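You operate a simulated robot arm through the tools that you are given. There is no shell and no other tool. Be economical: measure what you need, move in short steps, check, and stop when the job is done.

You are at the controls of a simulated robot arm. One attempt, no reset.

JOB
Pack the purple table's black-sealed and green-sealed bearings in the grey box and count them on the black key.
Fine: One press a bearing; the lid goes back on square.

Only the result counts: the job must be done as asked and must still hold three seconds after the hand-in. Knocking over, shifting, dropping, spilling or breaking anything else fails it. A push-on lid holds only when it is set on centred and level and pressed home; a screw cap is set on level and turned clockwise until tight.

ROBOT AND FRAMES
A 6-joint arm with a two-finger parallel gripper, fixed in place. Base frame: the origin is at the foot of the arm, x ahead of it, y to its left, z up; the work surface is at about z = 800. Units: mm, degrees, N and s.
With the tool pointing down near the work surface it reaches from about 260 to 680 mm from the base axis. Its first joint turns from -66.0 to 66.0 degrees. Payload 2.9 kg.
The tool frame sits at the grasp point between the pads (the TCP): z along the fingers, y along the line on which they close. The tips reach 30 mm beyond it. The gripper opens to 110 mm. The fingers are 20 mm wide and 10 mm thick; the gripper's body (48 by 112 mm) begins 55 mm behind the TCP.
Orientation is told as [roll, pitch, yaw] about the base's x, y, z axes, in that order, counted from this pose: with the fingers straight down and closing along the base's y, the tool's x points along the base's -x, its y along +y and its z along -z.

CONTROLS
- The arm moves only by the tool nudge_tool. Its argument "increments" is a list that holds one entry, the list of rows, each a list of 7 numbers: the shift along the base's x, y, z in mm, then the turn, a rotation vector about the base's x, y, z in degrees, then the finger opening in mm, from 0 to 110. In form: [[[dx, dy, dz, wx, wy, wz, grip], ...]]. A call has 1 to 10 rows; each row shifts and turns the commanded pose from where the row before left it. Rows are played at 5 a second. More than 50 mm and 8.6 degrees between two rows, or a gripper value outside its range, and nothing of the call is played. A pose out of reach is approached as far as the arm can. The call stops where the force on the tool passes 40 N (or 10 N more than at its start, if that is more) or the arm is blocked; 0.2 s more then pass. Each finger travels about 108 mm/s and halts on what it meets, pressing with about 26 N; the grip force reading is that of the motor and also rises with nothing between the fingers. The clock runs only during rows and for 0.2 s after the last one: add rows that do not move to give the fingers time. It gives the time, the measured TCP pose, the force on the tool (base axes), the opening and the grip force at its end, in the units of the frame above (readings bear some noise), with the torque about the TCP (base axes, N m) and any sound that the robot's microphone picked up.
- Cameras (640 x 400 px; columns grow to the right, rows downward): "scene" is fixed at [87.4, 440.5, 1357]; the picture's right is [-0.53, -0.85, 0.00], its down [-0.56, 0.35, -0.75] and it looks along [0.63, -0.40, -0.67] (base axes); focal length 214 px, centre (320, 200). "wrist" rides on the gripper at [72, 17, -103] in the tool frame; the picture's right is [-0.23, 0.97, 0.00], its down [-0.76, -0.18, -0.62] and it looks along [-0.61, -0.14, 0.78] (tool axes); focal length 222 px, centre (320, 200). There is no depth. A picture from a camera that has moved, and an enlarged one, comes with that camera's place and axes in the base frame and with its lens. The place of the scene camera against the robot may be out by one fixed shift of up to 25 mm in any direction.
- get_image(camera): a new picture of that camera. No time passes.
- close_up(camera, box): a new picture of the part [left, top, right, bottom] of that camera's present view, enlarged. No time passes.
- hand_in(): hands the job in; it is judged then, once.

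Work in short steps. Places have to be worked out from the pictures, the camera data and where the tool is seen: move nearer, look again, correct. Check each grasp and each placing, and mend what went wrong. You have 120 turns and 76 pictures in all, those below and enlarged ones among them. Open the gripper and draw the arm clear of the work before you hand the job in, unless the task says otherwise; then end with one line.

The tools are called after "Emit:" by a JSON object that holds its "api" and its "payload". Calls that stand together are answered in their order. nudge_tool: Moves the arm, as the interface text tells. Its arguments: {"type":"object","properties":{"increments":{"type":"array"}},"required":["increments"]} The other tools are called the same way: get_image (camera) takes a picture; close_up (camera, box) takes an enlarged picture of a part of a camera's view; hand_in () hands the job in.

At the start:

```text
time: 0.0
tcp_pos: [354.1, 158.9, 1250.0]
ee_rot: [0.0, 0.0, 0.0]
contact_force: [-0.6, 0.5, -0.8]
torque: [0.01, 0.0, 0.02]
grip_width: 109.9
grip_force: 0.1
```

scene: 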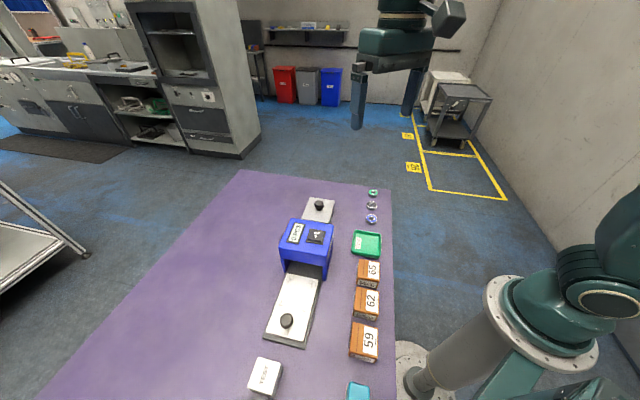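
wrist: 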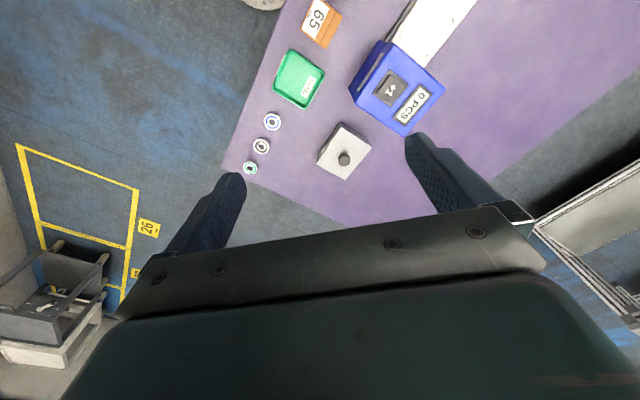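

I'll look closer at the table parts before moving.

Emit:
{"api": "close_up", "payload": {"camera": "scene", "box": [240, 170, 400, 270]}}

Emit:
{"api": "close_up", "payload": {"camera": "scene", "box": [220, 260, 412, 400]}}

Emit:
{"api": "close_up", "payload": {"camera": "wrist", "box": [220, 0, 480, 190]}}

```text
4.00 times, centred on (320, 220) of scene
camera zoom: at [87.4, 440.5, 1357.0], right [-0.53, -0.85, 0.0], down [-0.56, 0.35, -0.75], along [0.63, -0.4, -0.67], focal length 858 px, centre (320, 120)
```

zoom: 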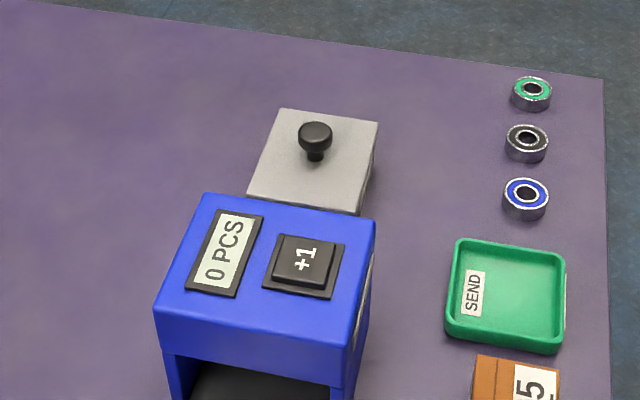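

```text
2.86 times, centred on (316, 330) of scene
camera zoom: at [87.4, 440.5, 1357.0], right [-0.53, -0.85, 0.0], down [-0.56, 0.35, -0.75], along [0.63, -0.4, -0.67], focal length 613 px, centre (331, -171)
```

zoom: 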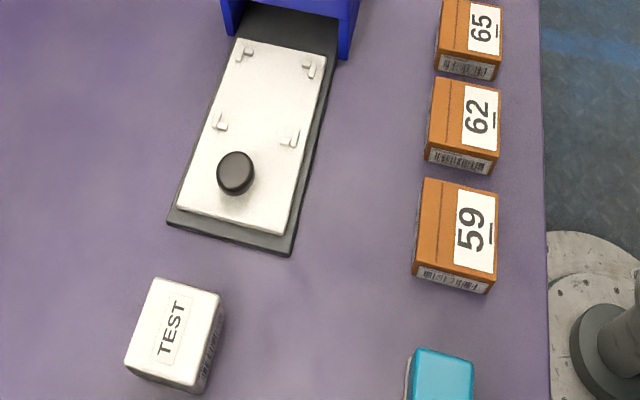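

```text
2.11 times, centred on (350, 95) of wrist
camera zoom: at [281.4, 175.0, 1354.5], right [0.23, 0.97, 0.0], down [0.76, -0.18, 0.62], along [0.61, -0.14, -0.78], focal length 468 px, centre (257, 421)
```

zoom: 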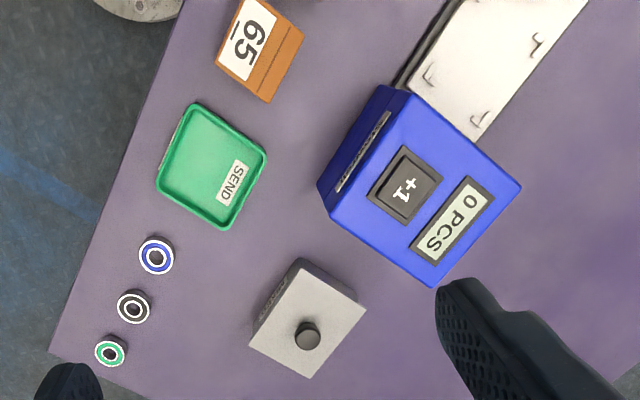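

Rough wrist-ray estimates: green bearing (550,-89), black (495,-33), blue (440,19), box knob about (550,175), key about (408,283). I'll move lower for a second view to triangulate.

Emit:
{"api": "nudge_tool", "payload": {"increments": [[[0, -20, -40, 0, 0, 0, 110], [0, -20, -40, 0, 0, 0, 110], [0, -20, -40, 0, 0, 0, 110], [0, -20, -40, 0, 0, 0, 110], [0, -20, -20, 0, 0, 0, 110], [0, 0, 0, 0, 0, 0, 110]]]}}

Emit:
{"api": "get_image", "payload": {"camera": "wrist"}}

```text
time: 1.4
tcp_pos: [354.4, 58.4, 1072.1]
ee_rot: [0.1, 0.0, 0.0]
contact_force: [0.5, -0.6, -0.7]
torque: [0.01, 0.01, -0.01]
grip_width: 110.0
grip_force: 0.1
```

```text
70 pictures are left
camera wrist: at [281.4, 74.9, 1175.9], right [0.23, 0.97, 0.0], down [0.76, -0.18, 0.62], along [0.61, -0.14, -0.78], focal length 222 px, centre (320, 200)
```

wrist: 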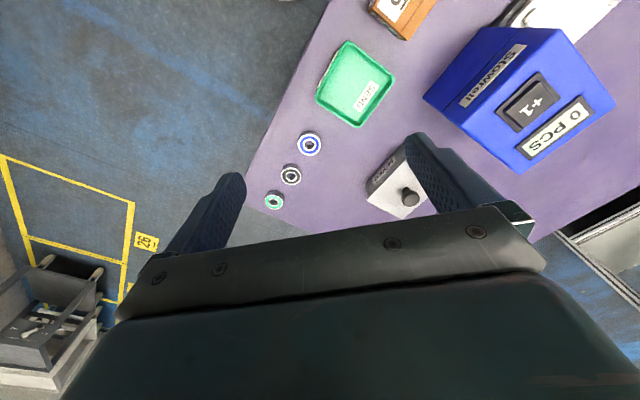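

Estimates agree: key about (395,272,936), knob about (531,170,~890). Zoom to read box orientation and bearing details.

Emit:
{"api": "close_up", "payload": {"camera": "wrist", "box": [240, 120, 440, 230]}}

```text
3.20 times, centred on (340, 175) of wrist
camera zoom: at [281.4, 74.9, 1175.9], right [0.23, 0.97, 0.0], down [0.76, -0.18, 0.62], along [0.61, -0.14, -0.78], focal length 711 px, centre (256, 280)
```

zoom: 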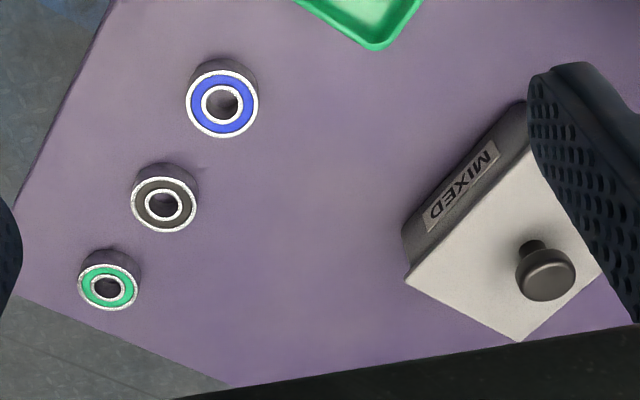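

Get a closer view of the grey box with the fingers out of the way.

Emit:
{"api": "nudge_tool", "payload": {"increments": [[[10, 25, -20, 0, 0, 0, 110], [10, 25, -20, 0, 0, 0, 110], [10, 25, -20, 0, 0, 0, 110], [0, 0, -10, 0, 0, 0, 110], [0, 0, 0, 0, 0, 0, 110]]]}}

Emit:
{"api": "get_image", "payload": {"camera": "wrist"}}

Emit:
{"api": "close_up", "payload": {"camera": "wrist", "box": [240, 100, 440, 225]}}

```text
time: 2.6
tcp_pos: [383.5, 133.3, 1001.4]
ee_rot: [0.1, 0.0, 0.1]
contact_force: [-0.5, -0.4, 0.4]
torque: [0.0, 0.02, 0.02]
grip_width: 110.2
grip_force: 0.0
```

```text
68 pictures are left
camera wrist: at [310.6, 149.6, 1105.3], right [0.23, 0.97, 0.0], down [0.76, -0.18, 0.62], along [0.61, -0.14, -0.78], focal length 222 px, centre (320, 200)
```

wrist: 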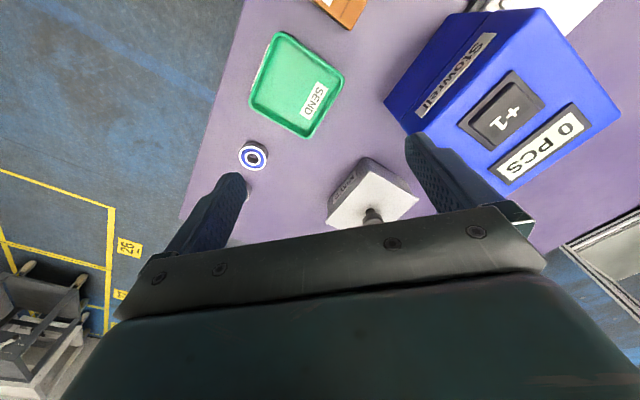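

```text
3.20 times, centred on (340, 162) of wrist
camera zoom: at [310.6, 149.6, 1105.3], right [0.23, 0.97, 0.0], down [0.76, -0.18, 0.62], along [0.61, -0.14, -0.78], focal length 711 px, centre (256, 320)
```

zoom: 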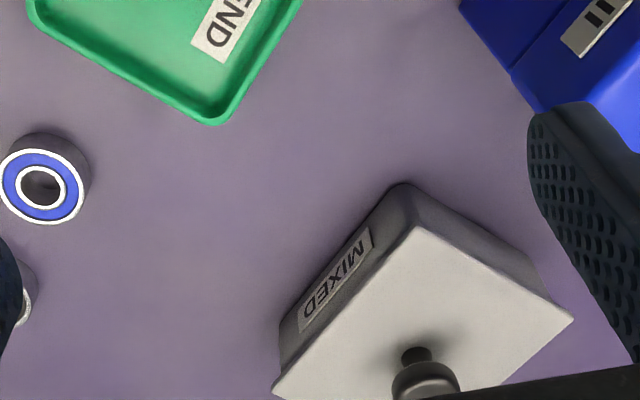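

Box lid is about 116×100 mm, turned 45°, centre about (561,175), lid top z≈838. Move above the knob, then use the column-320 line on the wrist camera to centre.

Emit:
{"api": "nudge_tool", "payload": {"increments": [[[45, 10, 0, 0, 0, 0, 80], [45, 10, 0, 0, 0, 0, 80], [45, 10, -20, 0, 0, 0, 80], [42, 12, -20, 0, 0, 0, 80], [0, 0, -10, 0, 0, 0, 80], [0, 0, 0, 0, 0, 0, 80]]]}}

Emit:
{"api": "get_image", "payload": {"camera": "wrist"}}

Emit:
{"api": "close_up", "payload": {"camera": "scene", "box": [260, 120, 400, 240]}}

```text
refused: row 3 steps farther than a row can; nothing moved
```

```text
66 pictures are left
camera wrist: at [310.6, 149.6, 1105.3], right [0.23, 0.97, 0.0], down [0.76, -0.18, 0.62], along [0.61, -0.14, -0.78], focal length 222 px, centre (320, 200)
```

wrist: 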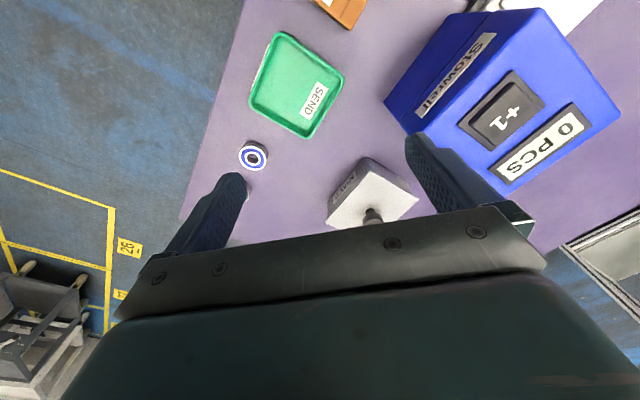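

```text
3.33 times, centred on (330, 180) of scene
camera zoom: at [87.4, 440.5, 1357.0], right [-0.53, -0.85, 0.0], down [-0.56, 0.35, -0.75], along [0.63, -0.4, -0.67], focal length 715 px, centre (287, 267)
```

zoom: 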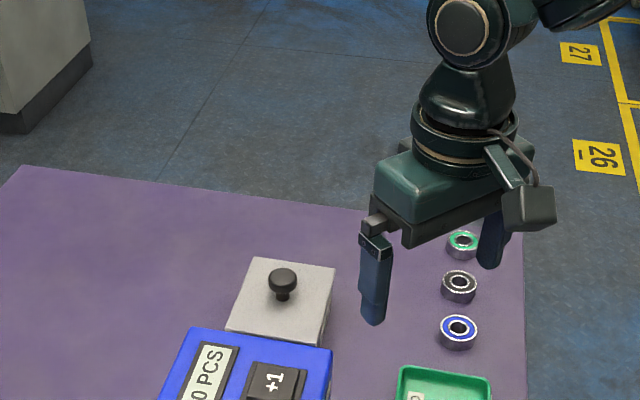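

The call was refused for step size; repeat with smaller rows.

Emit:
{"api": "nudge_tool", "payload": {"increments": [[[40, 10, 0, 0, 0, 0, 80], [40, 10, 0, 0, 0, 0, 80], [40, 10, -20, 0, 0, 0, 80], [40, 10, -20, 0, 0, 0, 80], [17, 2, -10, 0, 0, 0, 80], [0, 0, 0, 0, 0, 0, 80]]]}}

Emit:
{"api": "get_image", "payload": {"camera": "wrist"}}

Emit:
{"api": "close_up", "payload": {"camera": "scene", "box": [260, 120, 400, 240]}}

```text
time: 4.0
tcp_pos: [563.3, 174.1, 951.7]
ee_rot: [0.0, 0.0, 0.2]
contact_force: [-0.5, 0.0, 0.0]
torque: [-0.01, 0.03, -0.02]
grip_width: 80.1
grip_force: 0.1
```

```text
64 pictures are left
camera wrist: at [490.8, 191.7, 1054.7], right [0.23, 0.97, 0.0], down [0.76, -0.18, 0.62], along [0.61, -0.14, -0.78], focal length 222 px, centre (320, 200)
```

wrist: 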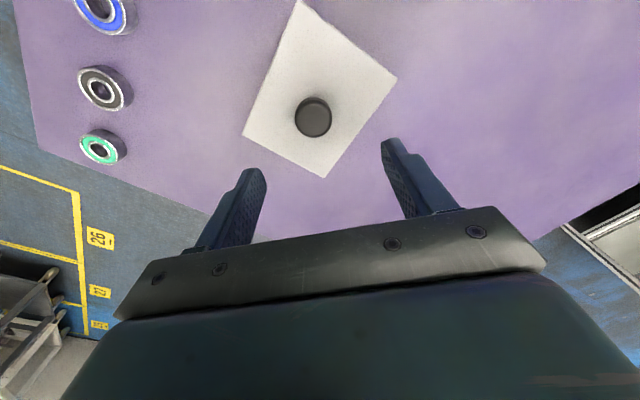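

```text
3.33 times, centred on (330, 180) of scene
camera zoom: at [87.4, 440.5, 1357.0], right [-0.53, -0.85, 0.0], down [-0.56, 0.35, -0.75], along [0.63, -0.4, -0.67], focal length 715 px, centre (287, 267)
```

zoom: 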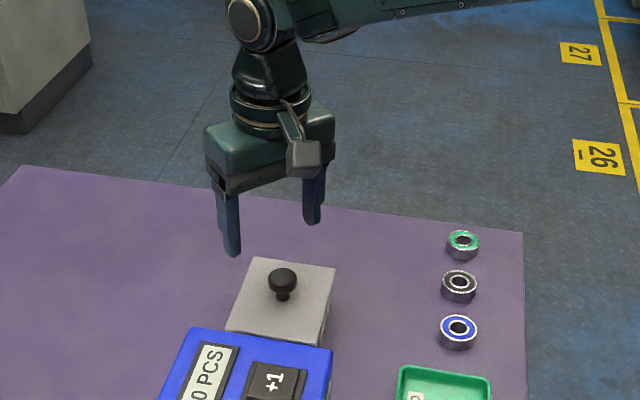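

Knob and lid diagonals both give centre ≈(552,173). Shift and descend above the knob, then check again.

Emit:
{"api": "nudge_tool", "payload": {"increments": [[[-11, -1.5, -10, 0, 0, 0, 60], [0, 0, -25, 0, 0, 0, 60], [0, 0, -20, 0, 0, 0, 60], [0, 0, 0, 0, 0, 0, 60]]]}}

Emit:
{"api": "close_up", "payload": {"camera": "wrist", "box": [200, 20, 440, 220]}}

Emit:
{"api": "close_up", "payload": {"camera": "scene", "box": [280, 160, 360, 230]}}

```text
time: 5.0
tcp_pos: [550.6, 175.1, 897.1]
ee_rot: [0.0, 0.0, 0.2]
contact_force: [-0.6, 0.6, 0.1]
torque: [-0.01, -0.01, 0.05]
grip_width: 60.0
grip_force: 0.0
```

```text
2.00 times, centred on (320, 120) of wrist
camera zoom: at [478.5, 190.6, 1000.6], right [0.23, 0.97, 0.0], down [0.76, -0.18, 0.62], along [0.61, -0.14, -0.78], focal length 444 px, centre (320, 360)
```

zoom: 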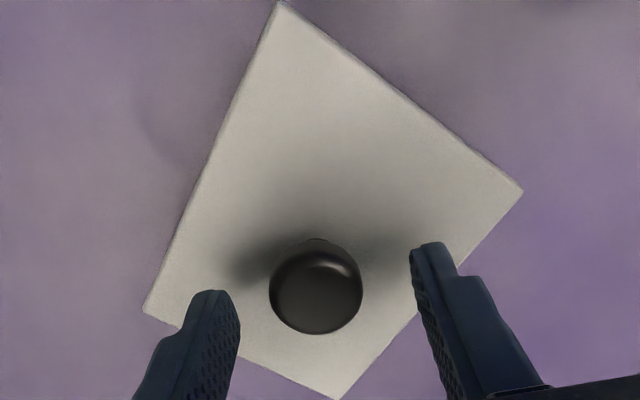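

```text
5.71 times, centred on (320, 195) of scene
camera zoom: at [87.4, 440.5, 1357.0], right [-0.53, -0.85, 0.0], down [-0.56, 0.35, -0.75], along [0.63, -0.4, -0.67], focal length 1226 px, centre (320, 229)
```

zoom: 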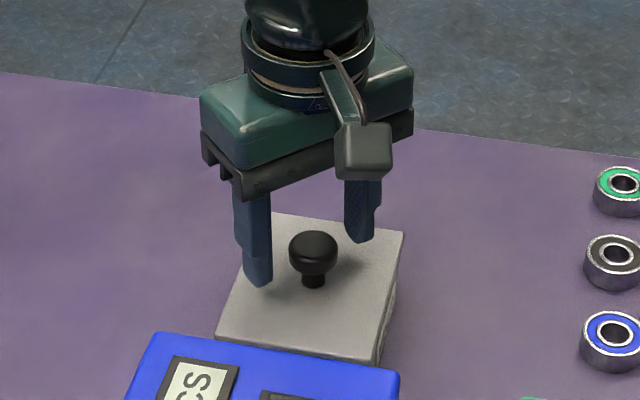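

Refined centre ≈(554,172). Correct, then lower tips to around the knob cap (tips ≈847) and close.

Emit:
{"api": "nudge_tool", "payload": {"increments": [[[3.2, -3, 0, 0, 0, 0, 60], [0, 0, -12, 0, 0, 0, 60], [0, 0, -8, 0, 0, 0, 60], [0, 0, 0, 0, 0, 0, 60]]]}}

Emit:
{"api": "close_up", "payload": {"camera": "scene", "box": [290, 170, 350, 220]}}

```text
time: 6.0
tcp_pos: [553.4, 172.1, 882.5]
ee_rot: [0.0, -0.2, 0.1]
contact_force: [-4.8, -1.0, 7.6]
torque: [-0.2, 0.21, -0.11]
grip_width: 59.8
grip_force: 0.1
stopped in row 4: the force on the tool passed its limit at 42 N (the readings are from after the stop); the commanded pose is now the measured one
```

```text
8.00 times, centred on (320, 195) of scene
camera zoom: at [87.1, 440.4, 1357.0], right [-0.53, -0.85, 0.0], down [-0.56, 0.35, -0.75], along [0.63, -0.4, -0.67], focal length 1716 px, centre (320, 240)
```

zoom: 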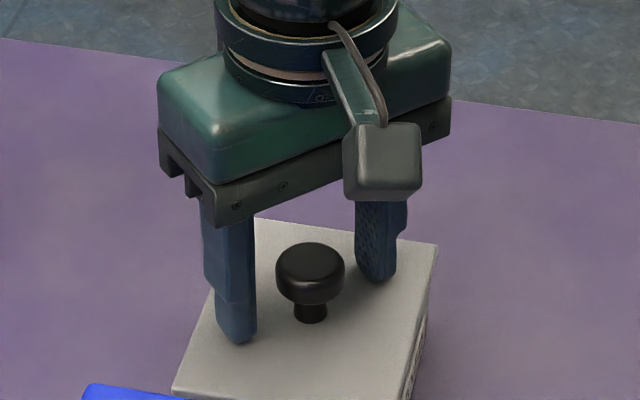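

The tips touched the lid, so its top is at z≈851. Recomputing the rays at that height puts the knob at ≈(548,173.5). Raise a little, shift, then close.

Emit:
{"api": "nudge_tool", "payload": {"increments": [[[0, 0, 5, 0, 0, 0, 60], [-5.2, 1.3, 0, 0, 0, 0, 60], [0, 0, 0, 0, 0, 0, 60]]]}}

Emit:
{"api": "close_up", "payload": {"camera": "wrist", "box": [220, 60, 420, 220]}}

```text
time: 6.8
tcp_pos: [548.7, 172.4, 885.4]
ee_rot: [0.1, -0.2, 0.1]
contact_force: [0.5, 0.1, 0.3]
torque: [0.04, 0.02, -0.01]
grip_width: 59.9
grip_force: 0.0
```

```text
2.50 times, centred on (320, 140) of wrist
camera zoom: at [475.5, 189.0, 989.6], right [0.23, 0.97, 0.0], down [0.76, -0.18, 0.63], along [0.61, -0.14, -0.78], focal length 555 px, centre (320, 350)
```

zoom: 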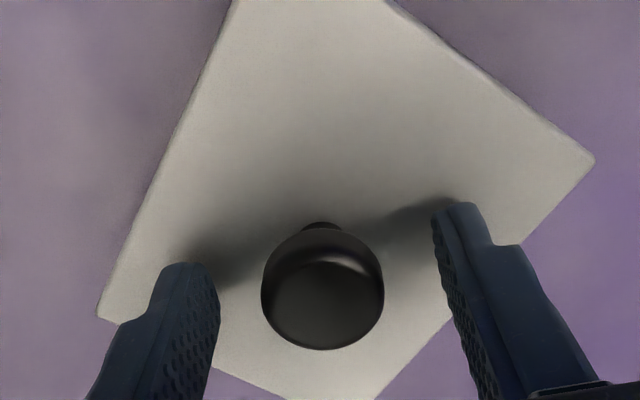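

Knob sits centred between the pads at (549,172.7). Close on it.

Emit:
{"api": "nudge_tool", "payload": {"increments": [[[0, 0.2, 0, 0, 0, 0, 45], [0, 0, 0, 0, 0, 0, 30], [0, 0, 0, 0, 0, 0, 15], [0, 0, 0, 0, 0, 0, 10], [0, 0, 0, 0, 0, 0, 10]]]}}

```text
time: 8.1
tcp_pos: [549.0, 172.5, 885.7]
ee_rot: [0.0, -0.1, 0.1]
contact_force: [-0.3, 0.1, 0.3]
torque: [0.0, 0.01, 0.03]
grip_width: 28.3
grip_force: 25.4
heard: snap
```

Gripped at 28 mm. A "snap" was heard; lift a little and look.

Emit:
{"api": "nudge_tool", "payload": {"increments": [[[0, 0, 3, 0, 0, 0, 10], [0, 0, 4, 0, 0, 0, 10], [0, 0, 8, 0, 0, 0, 10], [0, 0, 10, 0, 0, 0, 10], [0, 0, 0, 0, 0, 0, 10]]]}}

Emit:
{"api": "close_up", "payload": {"camera": "scene", "box": [270, 150, 370, 240]}}

```text
time: 9.2
tcp_pos: [547.4, 172.1, 911.3]
ee_rot: [0.2, -0.3, 0.1]
contact_force: [0.0, -0.4, -0.9]
torque: [0.01, -0.01, 0.01]
grip_width: 28.6
grip_force: 25.8
```

```text
4.44 times, centred on (320, 195) of scene
camera zoom: at [87.4, 440.5, 1357.0], right [-0.53, -0.85, 0.0], down [-0.56, 0.35, -0.75], along [0.63, -0.4, -0.67], focal length 953 px, centre (320, 222)
```

zoom: 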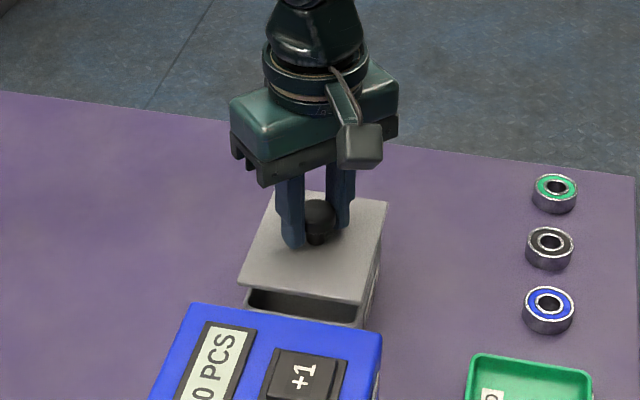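

Lid is off, level. Raise it and carry to free table space at about (597,25).

Emit:
{"api": "nudge_tool", "payload": {"increments": [[[0, 0, 30, 0, 0, 0, 10], [10, -30, 0, 0, 0, 0, 10], [10, -30, 0, 0, 0, 0, 10], [10, -30, 0, 0, 0, 0, 10], [10, -30, 0, 0, 0, 0, 10], [10, -27, 0, 0, 0, 0, 10], [0, 0, -20, 0, 0, 0, 10], [0, 0, -20, 0, 0, 0, 10], [0, 0, 0, 0, 0, 0, 10]]]}}

Emit:
{"api": "get_image", "payload": {"camera": "scene"}}

Emit:
{"api": "get_image", "payload": {"camera": "wrist"}}

```text
time: 11.2
tcp_pos: [597.9, 26.2, 902.1]
ee_rot: [0.1, -0.2, 0.1]
contact_force: [0.1, 0.5, -1.6]
torque: [-0.06, 0.01, 0.0]
grip_width: 28.4
grip_force: 26.2
```

```text
57 pictures are left
```

scene: 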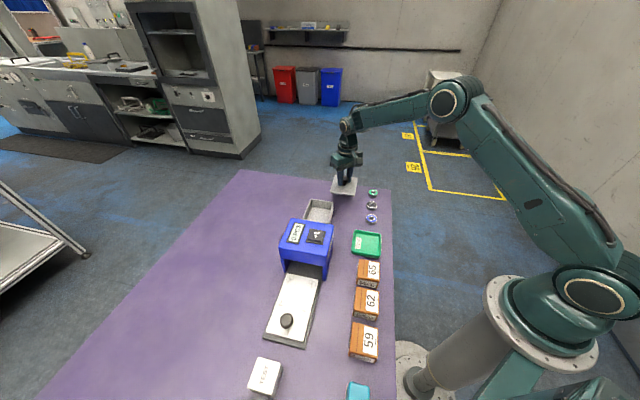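

```text
56 pictures are left
camera wrist: at [525.6, 43.0, 1004.4], right [0.23, 0.97, 0.0], down [0.76, -0.18, 0.63], along [0.61, -0.14, -0.78], focal length 222 px, centre (320, 200)
```

wrist: 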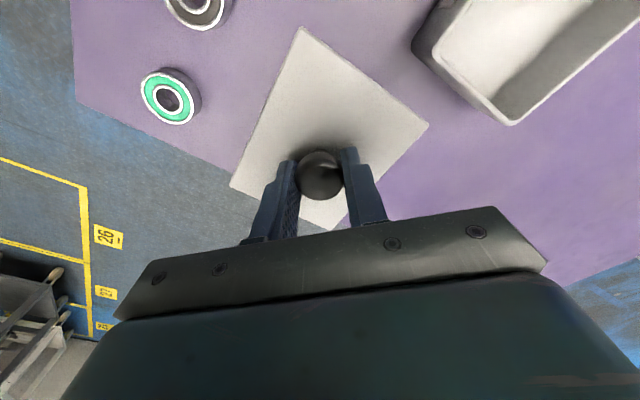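

Position looks clear of the box, bearings and table edge. Lower until contact.

Emit:
{"api": "nudge_tool", "payload": {"increments": [[[0, 0, -20, 0, 0, 0, 10], [0, 0, -15, 0, 0, 0, 10], [0, 0, -5, 0, 0, 0, 10], [0, 0, -4, 0, 0, 0, 10], [0, 0, -3, 0, 0, 0, 10], [0, 0, 0, 0, 0, 0, 10]]]}}

Emit:
{"api": "close_up", "payload": {"camera": "scene", "box": [300, 150, 390, 220]}}

```text
time: 12.7
tcp_pos: [597.9, 25.5, 853.4]
ee_rot: [0.2, -0.2, 0.1]
contact_force: [-0.2, -0.4, -0.8]
torque: [0.01, -0.06, 0.02]
grip_width: 28.5
grip_force: 25.9
```

```text
5.71 times, centred on (345, 185) of scene
camera zoom: at [87.4, 440.5, 1357.0], right [-0.53, -0.85, 0.0], down [-0.56, 0.35, -0.75], along [0.63, -0.4, -0.67], focal length 1226 px, centre (177, 286)
```

zoom: 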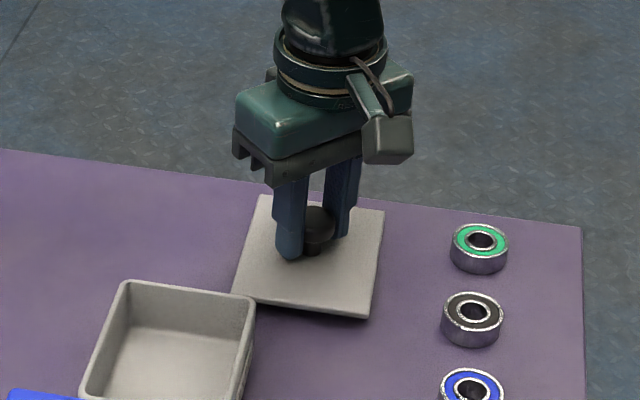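

Not yet touching. Continue in 3 mm steps.

Emit:
{"api": "nudge_tool", "payload": {"increments": [[[0, 0, -3, 0, 0, 0, 10], [0, 0, -3, 0, 0, 0, 10], [0, 0, -2, 0, 0, 0, 10], [0, 0, 0, 0, 0, 0, 10]]]}}

```text
time: 13.7
tcp_pos: [598.7, 26.7, 844.3]
ee_rot: [0.1, -0.2, 0.2]
contact_force: [-0.1, 0.7, -1.1]
torque: [-0.01, -0.01, 0.03]
grip_width: 28.5
grip_force: 26.3
```

Emit:
{"api": "nudge_tool", "payload": {"increments": [[[0, 0, -1.5, 0, 0, 0, 10], [0, 0, -1.5, 0, 0, 0, 10], [0, 0, -1.5, 0, 0, 0, 10], [0, 0, 0, 0, 0, 0, 10]]]}}

Emit:
{"api": "close_up", "payload": {"camera": "scene", "box": [310, 160, 380, 215]}}

```text
time: 14.7
tcp_pos: [600.0, 26.1, 841.6]
ee_rot: [0.0, -0.1, 0.1]
contact_force: [-0.4, -0.1, -1.0]
torque: [0.0, 0.0, -0.01]
grip_width: 28.5
grip_force: 26.1
```

```text
7.27 times, centred on (345, 188) of scene
camera zoom: at [87.4, 440.5, 1357.0], right [-0.53, -0.85, 0.0], down [-0.56, 0.35, -0.75], along [0.63, -0.4, -0.67], focal length 1560 px, centre (138, 291)
```

zoom: 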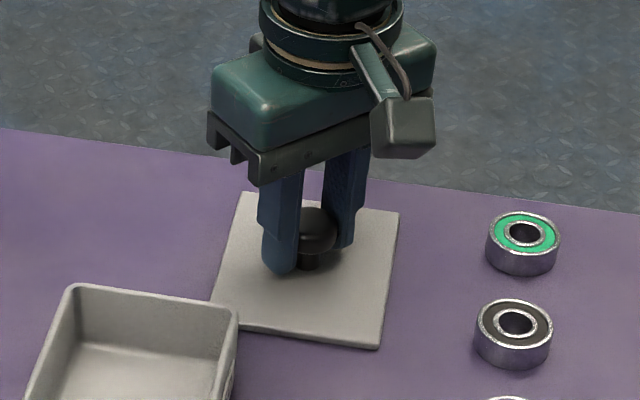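

Very close to the table now; continue in 1 mm steps.

Emit:
{"api": "nudge_tool", "payload": {"increments": [[[0, 0, -1, 0, 0, 0, 10], [0, 0, -1, 0, 0, 0, 10], [0, 0, -1, 0, 0, 0, 10], [0, 0, 0, 0, 0, 0, 10]]]}}

```text
time: 15.7
tcp_pos: [599.9, 26.7, 839.5]
ee_rot: [0.1, -0.5, 0.2]
contact_force: [-9.6, -1.1, 27.4]
torque: [-0.05, 0.16, 0.01]
grip_width: 28.7
grip_force: 26.4
```

Contact. Relieve slightly, then open and rise.

Emit:
{"api": "nudge_tool", "payload": {"increments": [[[0, 0, 0.8, 0, 0, 0, 10], [0, 0, 0, 0, 0, 0, 40], [0, 0, 0, 0, 0, 0, 60], [0, 0, 0, 0, 0, 0, 60], [0, 0, 30, 0, 0, 0, 60], [0, 0, 40, 0, 0, 0, 60], [0, 0, 0, 0, 0, 0, 60]]]}}

Emit:
{"api": "get_image", "payload": {"camera": "wrist"}}

```text
time: 17.2
tcp_pos: [597.3, 25.9, 908.7]
ee_rot: [0.2, -0.1, 0.1]
contact_force: [-0.6, -0.8, 0.1]
torque: [-0.01, -0.01, -0.04]
grip_width: 59.8
grip_force: 0.1
```

```text
53 pictures are left
camera wrist: at [523.5, 42.0, 1011.7], right [0.23, 0.97, 0.0], down [0.76, -0.18, 0.62], along [0.61, -0.14, -0.78], focal length 222 px, centre (320, 200)
```

wrist: 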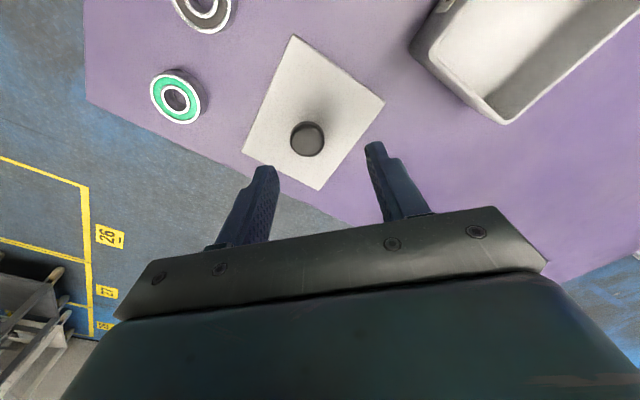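

Lid is parked flat. Next, green bearing at ≈(545,-86). Move over it.

Emit:
{"api": "nudge_tool", "payload": {"increments": [[[-13, -28, 0, 0, 0, 0, 60], [-13, -28, 0, 0, 0, 0, 60], [-13, -28, 0, 0, 0, 0, 60], [-13, -28, -10, 0, 0, 0, 60], [0, 0, -20, 0, 0, 0, 60], [0, 0, 0, 0, 0, 0, 60]]]}}

Emit:
{"api": "get_image", "payload": {"camera": "wrist"}}

```text
time: 18.6
tcp_pos: [547.2, -86.7, 880.0]
ee_rot: [0.1, -0.2, 0.1]
contact_force: [-0.5, 0.1, 1.0]
torque: [-0.05, 0.06, -0.01]
grip_width: 59.9
grip_force: 0.0
```

```text
52 pictures are left
camera wrist: at [474.6, -69.5, 982.3], right [0.23, 0.97, 0.0], down [0.76, -0.18, 0.63], along [0.61, -0.14, -0.78], focal length 222 px, centre (320, 200)
```

wrist: 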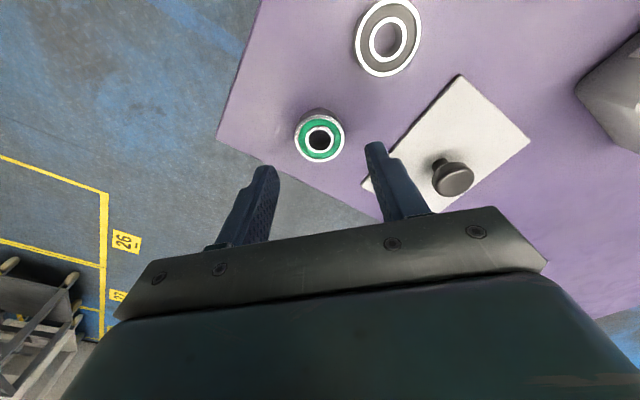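

Green bearing lies right under the TCP (≈546,-86), Ø≈36. I'll yaw -45° so the fingers close across the row line and line up with the box walls later.

Emit:
{"api": "nudge_tool", "payload": {"increments": [[[0, 0, 0, 0, 0, -7.5, 60], [0, 0, 0, 0, 0, -7.5, 60], [0, 0, 0, 0, 0, -7.5, 60], [0, 0, 0, 0, 0, -7.5, 60], [0, 0, 0, 0, 0, -7.5, 60], [0, 0, 0, 0, 0, -7.5, 60], [0, 0, 0, 0, 0, 0, 60]]]}}

Emit:
{"api": "get_image", "payload": {"camera": "wrist"}}

```text
time: 20.2
tcp_pos: [546.5, -86.0, 878.9]
ee_rot: [0.1, -0.3, -44.9]
contact_force: [0.1, -0.9, -0.5]
torque: [-0.01, -0.03, 0.01]
grip_width: 60.1
grip_force: 0.1
```

```text
51 pictures are left
camera wrist: at [506.9, -22.6, 982.1], right [0.85, 0.53, 0.0], down [0.41, -0.66, 0.63], along [0.33, -0.53, -0.78], focal length 222 px, centre (320, 200)
```

wrist: 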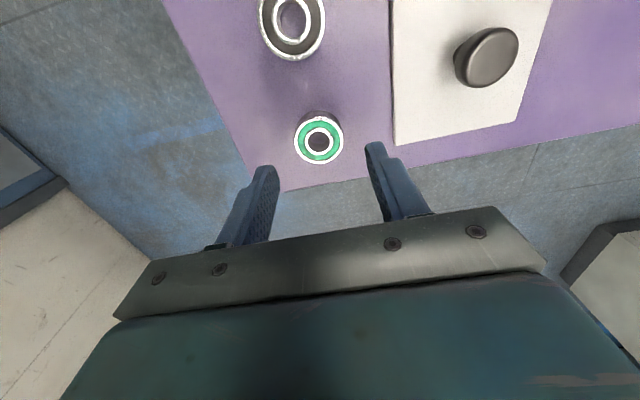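

Still centred. Narrow to 52 and descend to TCP z≈835, then close.

Emit:
{"api": "nudge_tool", "payload": {"increments": [[[-0.5, 0.7, 0, 0, 0, 0, 52], [0, 0, -25, 0, 0, 0, 52], [0, 0, -15, 0, 0, 0, 52], [0, 0, -4, 0, 0, 0, 52], [0, 0, 0, 0, 0, 0, 52]]]}}

Emit:
{"api": "close_up", "payload": {"camera": "wrist", "box": [220, 60, 420, 220]}}

Emit:
{"api": "close_up", "payload": {"camera": "scene", "box": [330, 150, 400, 230]}}

```text
time: 21.4
tcp_pos: [545.6, -86.1, 833.7]
ee_rot: [0.0, -0.2, -44.9]
contact_force: [-0.1, 0.0, -0.4]
torque: [0.01, -0.01, 0.01]
grip_width: 52.0
grip_force: 0.0
```

```text
2.50 times, centred on (320, 140) of wrist
camera zoom: at [506.0, -22.5, 937.9], right [0.85, 0.53, 0.0], down [0.41, -0.66, 0.63], along [0.33, -0.53, -0.78], focal length 555 px, centre (320, 350)
```

zoom: 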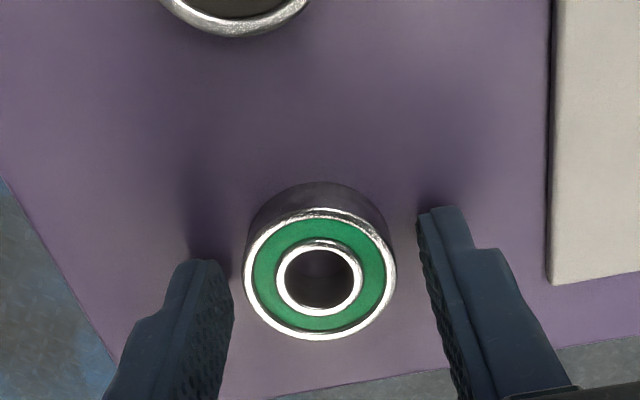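

```text
5.00 times, centred on (365, 190) of scene
camera zoom: at [87.4, 440.5, 1357.0], right [-0.53, -0.85, 0.0], down [-0.56, 0.35, -0.75], along [0.63, -0.4, -0.67], focal length 1072 px, centre (95, 250)
```

zoom: 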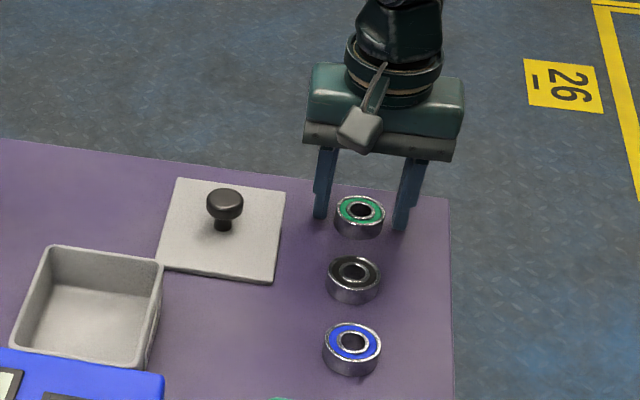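

Well centred; close.

Emit:
{"api": "nudge_tool", "payload": {"increments": [[[0, 0, 0, 0, 0, 0, 42], [0, 0, 0, 0, 0, 0, 28], [0, 0, 0, 0, 0, 0, 20], [0, 0, 0, 0, 0, 0, 20], [0, 0, 20, 0, 0, 0, 20], [0, 0, 0, 0, 0, 0, 20]]]}}

Emit:
{"api": "close_up", "payload": {"camera": "scene", "box": [330, 150, 400, 230]}}

```text
time: 22.9
tcp_pos: [547.0, -86.2, 855.5]
ee_rot: [0.2, -0.2, -44.9]
contact_force: [-0.4, 0.0, -1.6]
torque: [0.01, -0.02, 0.01]
grip_width: 38.7
grip_force: 26.7
```

```text
5.00 times, centred on (365, 190) of scene
camera zoom: at [87.4, 440.5, 1357.0], right [-0.53, -0.85, 0.0], down [-0.56, 0.35, -0.75], along [0.63, -0.4, -0.67], focal length 1072 px, centre (95, 250)
```

zoom: 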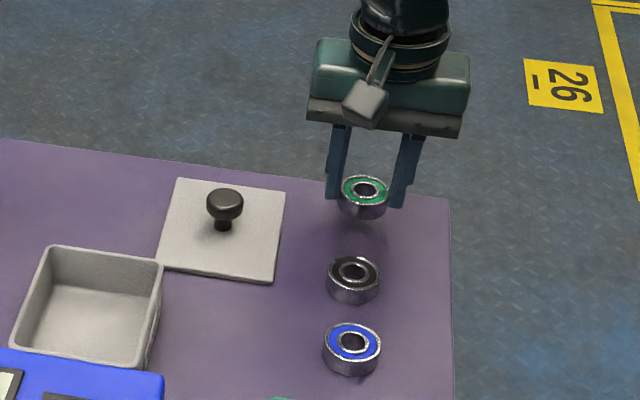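

Green bearing held (38.7 mm). Lift and carry to the box.

Emit:
{"api": "nudge_tool", "payload": {"increments": [[[0, 0, 45, 0, 0, 0, 20], [0, 0, 40, 0, 0, 0, 20], [0, 45, 0, 0, 0, 0, 20], [0, 45, 0, 0, 0, 0, 20], [0, 45, 0, 0, 0, 0, 20], [6, 45, 0, 0, 0, 0, 20], [10, 45, 0, 0, 0, 0, 20], [0, 19, 0, 0, 0, 0, 20], [0, 0, 0, 0, 0, 0, 20]]]}}

Emit:
{"api": "get_image", "payload": {"camera": "wrist"}}

```text
time: 24.9
tcp_pos: [562.9, 159.7, 939.0]
ee_rot: [0.1, -0.2, -45.0]
contact_force: [0.6, 0.3, -0.9]
torque: [0.01, 0.01, -0.02]
grip_width: 38.7
grip_force: 25.9
```

```text
47 pictures are left
camera wrist: at [522.9, 222.5, 1042.1], right [0.85, 0.53, 0.0], down [0.41, -0.66, 0.63], along [0.33, -0.53, -0.78], focal length 222 px, centre (320, 200)
```

wrist: 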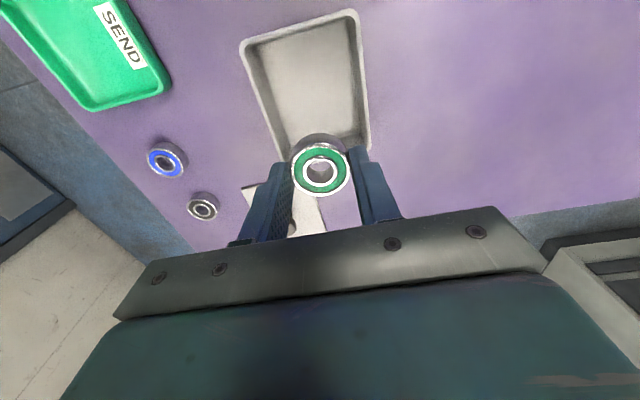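

Box outline confirms centre (548,174), outer 104×85. Adjust to (563.5,158) and lower inside.

Emit:
{"api": "nudge_tool", "payload": {"increments": [[[0.5, -1.2, -20, 0, 0, 0, 20], [0, 0, -25, 0, 0, 0, 20], [0, 0, -25, 0, 0, 0, 20], [0, 0, -15, 0, 0, 0, 20], [0, 0, 0, 0, 0, 0, 20]]]}}

Emit:
{"api": "get_image", "payload": {"camera": "wrist"}}

Emit:
{"api": "close_up", "payload": {"camera": "scene", "box": [280, 160, 360, 230]}}

```text
time: 26.1
tcp_pos: [561.8, 156.3, 854.4]
ee_rot: [0.1, -0.2, -44.9]
contact_force: [-0.4, 0.1, -0.8]
torque: [-0.01, -0.01, 0.01]
grip_width: 38.8
grip_force: 25.9
```

```text
46 pictures are left
camera wrist: at [521.5, 219.8, 957.6], right [0.85, 0.53, 0.0], down [0.41, -0.66, 0.63], along [0.33, -0.53, -0.78], focal length 222 px, centre (320, 200)
```

wrist: 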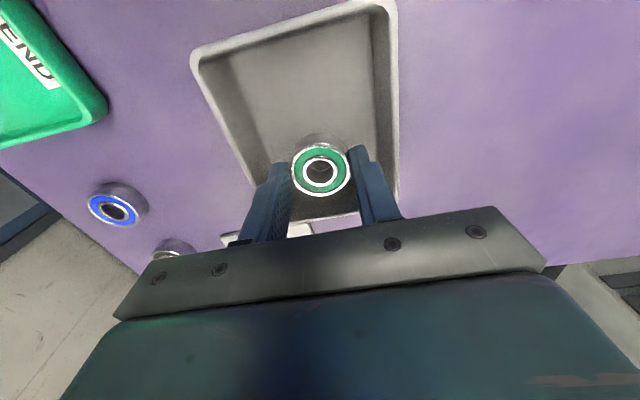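

```text
5.71 times, centred on (320, 195) of scene
camera zoom: at [87.4, 440.5, 1357.0], right [-0.53, -0.85, 0.0], down [-0.56, 0.35, -0.75], along [0.63, -0.4, -0.67], focal length 1226 px, centre (320, 229)
```

zoom: 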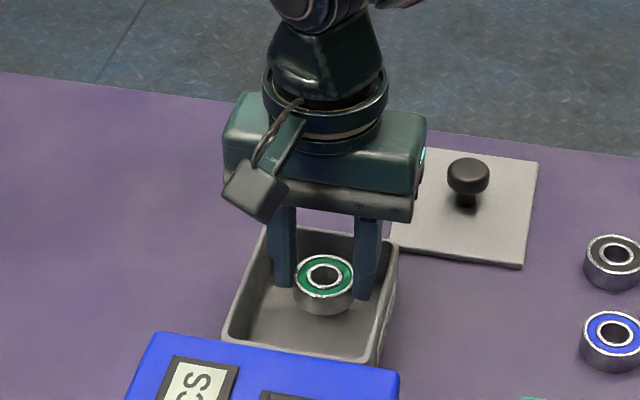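

Inside the box; nudge 1.5 mm toward the centre line and lower to contact.

Emit:
{"api": "nudge_tool", "payload": {"increments": [[[1.5, 1.5, -5, 0, 0, 0, 20], [0, 0, -4, 0, 0, 0, 20], [0, 0, -3, 0, 0, 0, 20], [0, 0, -2, 0, 0, 0, 20], [0, 0, 0, 0, 0, 0, 20]]]}}

```text
time: 27.2
tcp_pos: [563.6, 158.8, 841.1]
ee_rot: [0.0, -0.2, -44.9]
contact_force: [-0.3, 0.3, -0.3]
torque: [0.03, -0.01, 0.0]
grip_width: 38.7
grip_force: 26.0
```

Emit:
{"api": "nudge_tool", "payload": {"increments": [[[0, 0, -1.5, 0, 0, 0, 20], [0, 0, -1, 0, 0, 0, 20], [0, 0, -1, 0, 0, 0, 20], [0, 0, 0, 0, 0, 0, 20]]]}}

```text
time: 28.2
tcp_pos: [566.5, 159.5, 838.3]
ee_rot: [0.2, -0.3, -45.0]
contact_force: [-4.1, -1.0, 17.8]
torque: [-0.1, 0.25, 0.03]
grip_width: 38.8
grip_force: 26.3
```

Contact with the box floor (18 N). Release with a small opening and rise.

Emit:
{"api": "nudge_tool", "payload": {"increments": [[[0, 0, 0.5, 0, 0, 0, 44], [0, 0, 0, 0, 0, 0, 47], [0, 0, 0, 0, 0, 0, 47], [0, 0, 20, 0, 0, 0, 47], [0, 0, 40, 0, 0, 0, 47], [0, 0, 40, 0, 0, 0, 47], [0, 0, 0, 0, 0, 0, 47]]]}}

Emit:
{"api": "get_image", "payload": {"camera": "wrist"}}

```text
time: 29.9
tcp_pos: [564.9, 157.9, 937.6]
ee_rot: [-0.1, -0.2, -44.8]
contact_force: [0.1, 0.1, -0.3]
torque: [0.02, 0.03, 0.04]
grip_width: 47.0
grip_force: 0.0
```

```text
44 pictures are left
camera wrist: at [525.3, 222.0, 1040.8], right [0.85, 0.53, 0.0], down [0.41, -0.66, 0.63], along [0.33, -0.53, -0.78], focal length 222 px, centre (320, 200)
```

wrist: 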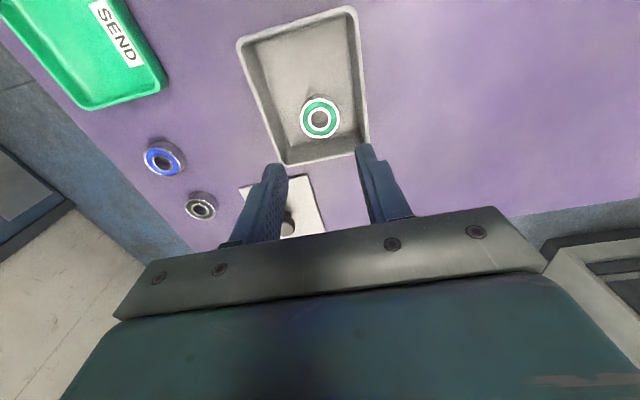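

Green is flat in the box. Go to the black bearing at ≈(494,-31).

Emit:
{"api": "nudge_tool", "payload": {"increments": [[[-14, -38, 0, 0, 0, 0, 56], [-14, -38, 0, 0, 0, 0, 56], [-14, -38, 0, 0, 0, 0, 56], [-14, -38, 0, 0, 0, 0, 56], [-14, -37, 0, 0, 0, 0, 56], [0, 0, -40, 0, 0, 0, 56], [0, 0, 0, 0, 0, 0, 56]]]}}

Emit:
{"api": "get_image", "payload": {"camera": "wrist"}}

```text
time: 31.4
tcp_pos: [493.9, -31.8, 897.6]
ee_rot: [0.2, -0.3, -45.0]
contact_force: [-0.4, 0.5, 0.0]
torque: [0.0, 0.01, -0.05]
grip_width: 56.1
grip_force: 0.1
```

```text
43 pictures are left
camera wrist: at [453.3, 31.3, 1000.3], right [0.85, 0.53, 0.0], down [0.41, -0.66, 0.63], along [0.33, -0.53, -0.78], focal length 222 px, centre (320, 200)
```

wrist: 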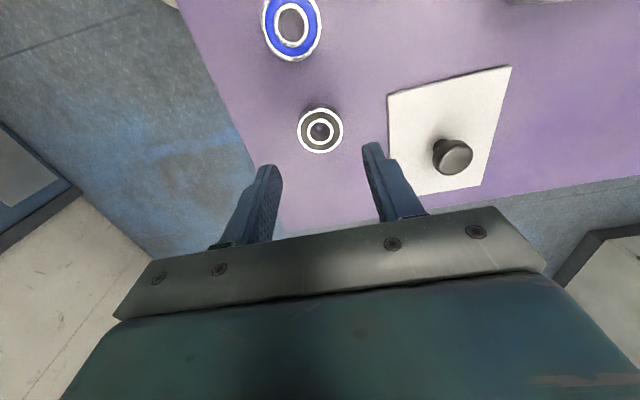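

Black bearing at ≈(492,-30.5). Correct and descend to 834.

Emit:
{"api": "nudge_tool", "payload": {"increments": [[[-1.5, 1, -10, 0, 0, 0, 54], [0, 0, -25, 0, 0, 0, 54], [0, 0, -20, 0, 0, 0, 54], [0, 0, -8, 0, 0, 0, 54], [0, 0, 0, 0, 0, 0, 54]]]}}

Emit:
{"api": "close_up", "payload": {"camera": "wrist", "box": [220, 60, 420, 220]}}

```text
time: 32.6
tcp_pos: [492.8, -29.9, 834.6]
ee_rot: [0.1, -0.3, -44.9]
contact_force: [-0.7, 0.1, -0.2]
torque: [0.01, 0.02, 0.04]
grip_width: 54.2
grip_force: 0.1
```

```text
2.50 times, centred on (320, 140) of wrist
camera zoom: at [452.8, 34.0, 937.5], right [0.85, 0.53, 0.0], down [0.41, -0.66, 0.63], along [0.33, -0.53, -0.78], focal length 555 px, centre (320, 350)
```

zoom: 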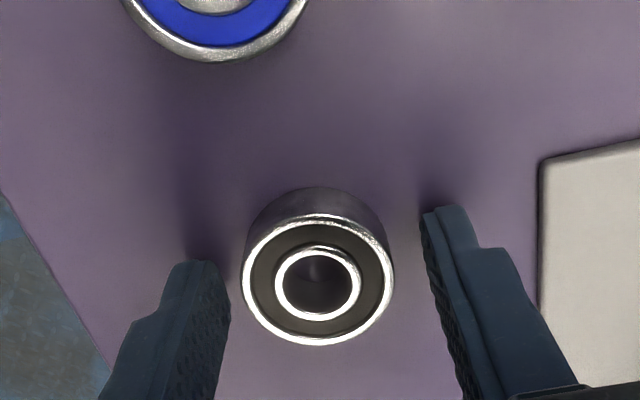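

Centred. Close, lift and carry toward (532.5,189) in the box.

Emit:
{"api": "nudge_tool", "payload": {"increments": [[[0, 0, 0, 0, 0, 0, 42], [0, 0, 0, 0, 0, 0, 28], [0, 0, 0, 0, 0, 0, 20], [0, 0, 0, 0, 0, 0, 20], [0, 0, 15, 0, 0, 0, 20], [0, 0, 45, 0, 0, 0, 20], [0, 0, 45, 0, 0, 0, 20], [0, 0, 0, 0, 0, 0, 20]]]}}

Emit:
{"api": "nudge_tool", "payload": {"increments": [[[8, 44, 5, 0, 0, 0, 20], [8, 44, 0, 0, 0, 0, 20], [8, 44, 0, 0, 0, 0, 20], [8, 44, 0, 0, 0, 0, 20], [8, 43, 0, 0, 0, 0, 20], [0, 0, 0, 0, 0, 0, 20]]]}}

Emit:
{"api": "get_image", "payload": {"camera": "wrist"}}

Emit:
{"api": "close_up", "payload": {"camera": "scene", "box": [260, 140, 380, 270]}}

```text
time: 34.5
tcp_pos: [493.9, -29.9, 938.5]
ee_rot: [0.0, -0.2, -44.9]
contact_force: [-0.3, 0.2, -0.9]
torque: [-0.02, 0.02, 0.01]
grip_width: 38.5
grip_force: 26.2
```

```text
time: 35.9
tcp_pos: [533.3, 192.3, 945.0]
ee_rot: [0.1, -0.2, -44.9]
contact_force: [0.1, 0.5, -0.5]
torque: [0.0, 0.01, 0.0]
grip_width: 38.6
grip_force: 26.2
```

```text
41 pictures are left
camera wrist: at [494.8, 255.2, 1048.4], right [0.85, 0.53, 0.0], down [0.41, -0.66, 0.63], along [0.33, -0.53, -0.78], focal length 222 px, centre (320, 200)
```

wrist: 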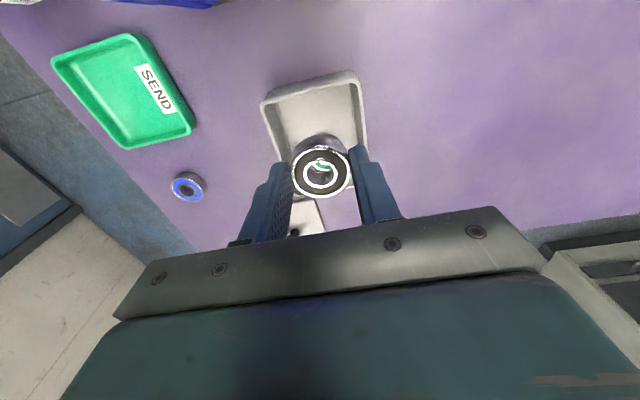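

```text
3.08 times, centred on (320, 205) of scene
camera zoom: at [87.3, 440.5, 1357.0], right [-0.53, -0.85, 0.0], down [-0.56, 0.35, -0.75], along [0.63, -0.4, -0.67], focal length 660 px, centre (320, 185)
```

zoom: 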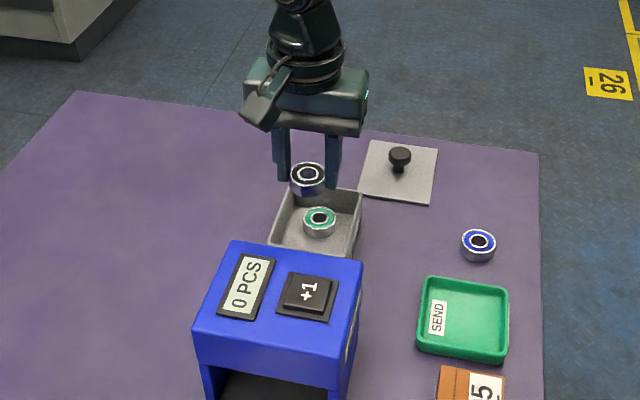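

Camera mount clearance to the blue machine needs checking; zoom into the sliver at the top of the wrist view.

Emit:
{"api": "close_up", "payload": {"camera": "wrist", "box": [0, 0, 320, 100]}}

```text
2.00 times, centred on (160, 50) of wrist
camera zoom: at [494.8, 255.2, 1048.4], right [0.85, 0.53, 0.0], down [0.41, -0.66, 0.63], along [0.33, -0.53, -0.78], focal length 444 px, centre (640, 500)
```

zoom: 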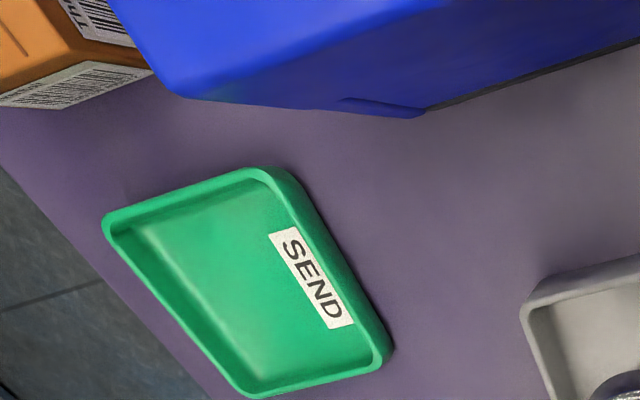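

Machine's face is at q≈141, camera lens at q≈169 (along the diagonal): about 28 mm clearance. Shift 3 mm away and lower gradually, checking.

Emit:
{"api": "nudge_tool", "payload": {"increments": [[[0.5, -4, -20, 0, 0, 0, 20], [0, 0, -25, 0, 0, 0, 20], [0, 0, -15, 0, 0, 0, 20], [0, 0, 0, 0, 0, 0, 20]]]}}

Emit:
{"api": "close_up", "payload": {"camera": "scene", "box": [270, 150, 360, 260]}}

Emit:
{"api": "get_image", "payload": {"camera": "wrist"}}

```text
time: 36.9
tcp_pos: [532.6, 186.1, 883.9]
ee_rot: [0.1, -0.1, -44.9]
contact_force: [-0.3, -0.6, -0.3]
torque: [0.03, -0.02, -0.03]
grip_width: 38.8
grip_force: 26.2
```

```text
3.64 times, centred on (315, 205) of scene
camera zoom: at [87.4, 440.5, 1357.0], right [-0.53, -0.85, 0.0], down [-0.56, 0.35, -0.75], along [0.63, -0.4, -0.67], focal length 780 px, centre (338, 182)
```

zoom: 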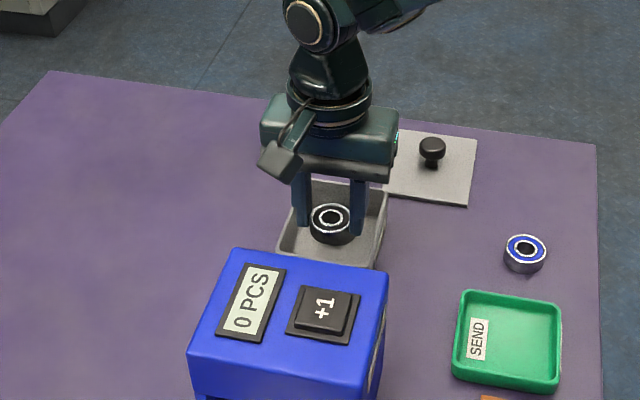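

```text
37 pictures are left
camera wrist: at [493.0, 249.4, 986.9], right [0.85, 0.53, 0.0], down [0.41, -0.66, 0.63], along [0.33, -0.53, -0.78], focal length 222 px, centre (320, 200)
```

wrist: 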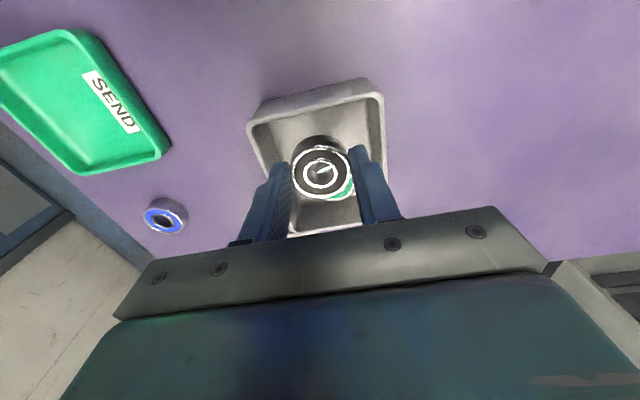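

Image shows no overlap with the machine after the remaining ~45 mm. Continue down.

Emit:
{"api": "nudge_tool", "payload": {"increments": [[[0.8, 1.2, -15, 0, 0, 0, 20], [0, 0, -12, 0, 0, 0, 20], [0, 0, -6, 0, 0, 0, 20], [0, 0, 0, 0, 0, 0, 20]]]}}

Emit:
{"api": "close_up", "payload": {"camera": "scene", "box": [280, 160, 360, 230]}}

```text
time: 37.9
tcp_pos: [534.9, 186.3, 851.9]
ee_rot: [0.1, -0.2, -44.8]
contact_force: [0.2, -0.3, -1.1]
torque: [0.0, -0.02, 0.01]
grip_width: 38.6
grip_force: 26.2
```

```text
5.71 times, centred on (320, 195) of scene
camera zoom: at [87.4, 440.5, 1357.0], right [-0.53, -0.85, 0.0], down [-0.56, 0.35, -0.75], along [0.63, -0.4, -0.67], focal length 1226 px, centre (320, 229)
```

zoom: 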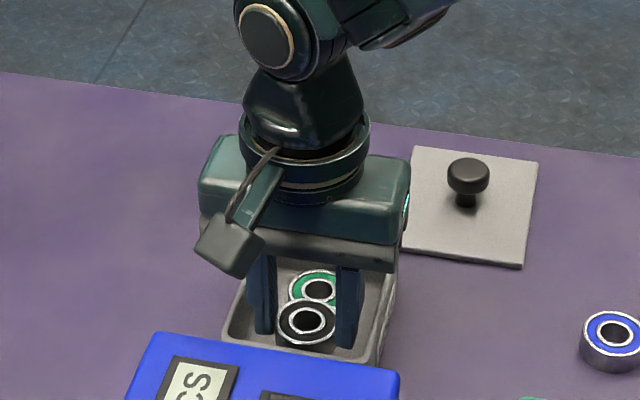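

Gap to the green is thin; shift 2 mm away from it and lower to the floor.

Emit:
{"api": "nudge_tool", "payload": {"increments": [[[-1.5, 1.5, 0, 0, 0, 0, 20], [0, 0, -5, 0, 0, 0, 20], [0, 0, -4, 0, 0, 0, 20], [0, 0, -2, 0, 0, 0, 20], [0, 0, -1, 0, 0, 0, 20], [0, 0, 0, 0, 0, 0, 20]]]}}

Emit:
{"api": "close_up", "payload": {"camera": "wrist", "box": [200, 60, 440, 220]}}

```text
time: 39.2
tcp_pos: [532.9, 188.9, 839.6]
ee_rot: [0.1, -0.3, -44.9]
contact_force: [-0.7, -0.1, -0.9]
torque: [-0.01, 0.01, 0.0]
grip_width: 38.8
grip_force: 25.5
```

```text
2.50 times, centred on (320, 140) of wrist
camera zoom: at [493.0, 251.8, 942.8], right [0.85, 0.53, 0.0], down [0.41, -0.66, 0.63], along [0.33, -0.53, -0.78], focal length 555 px, centre (320, 350)
```

zoom: 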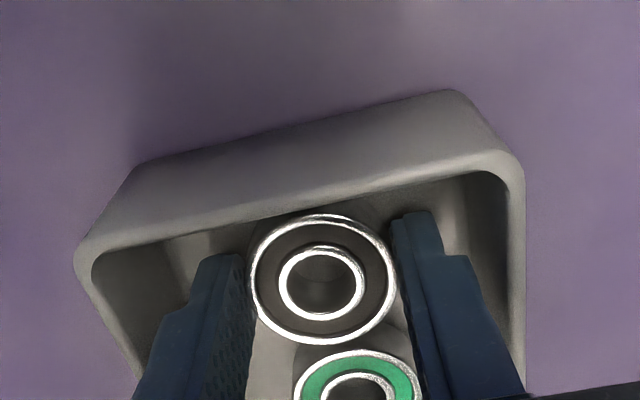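

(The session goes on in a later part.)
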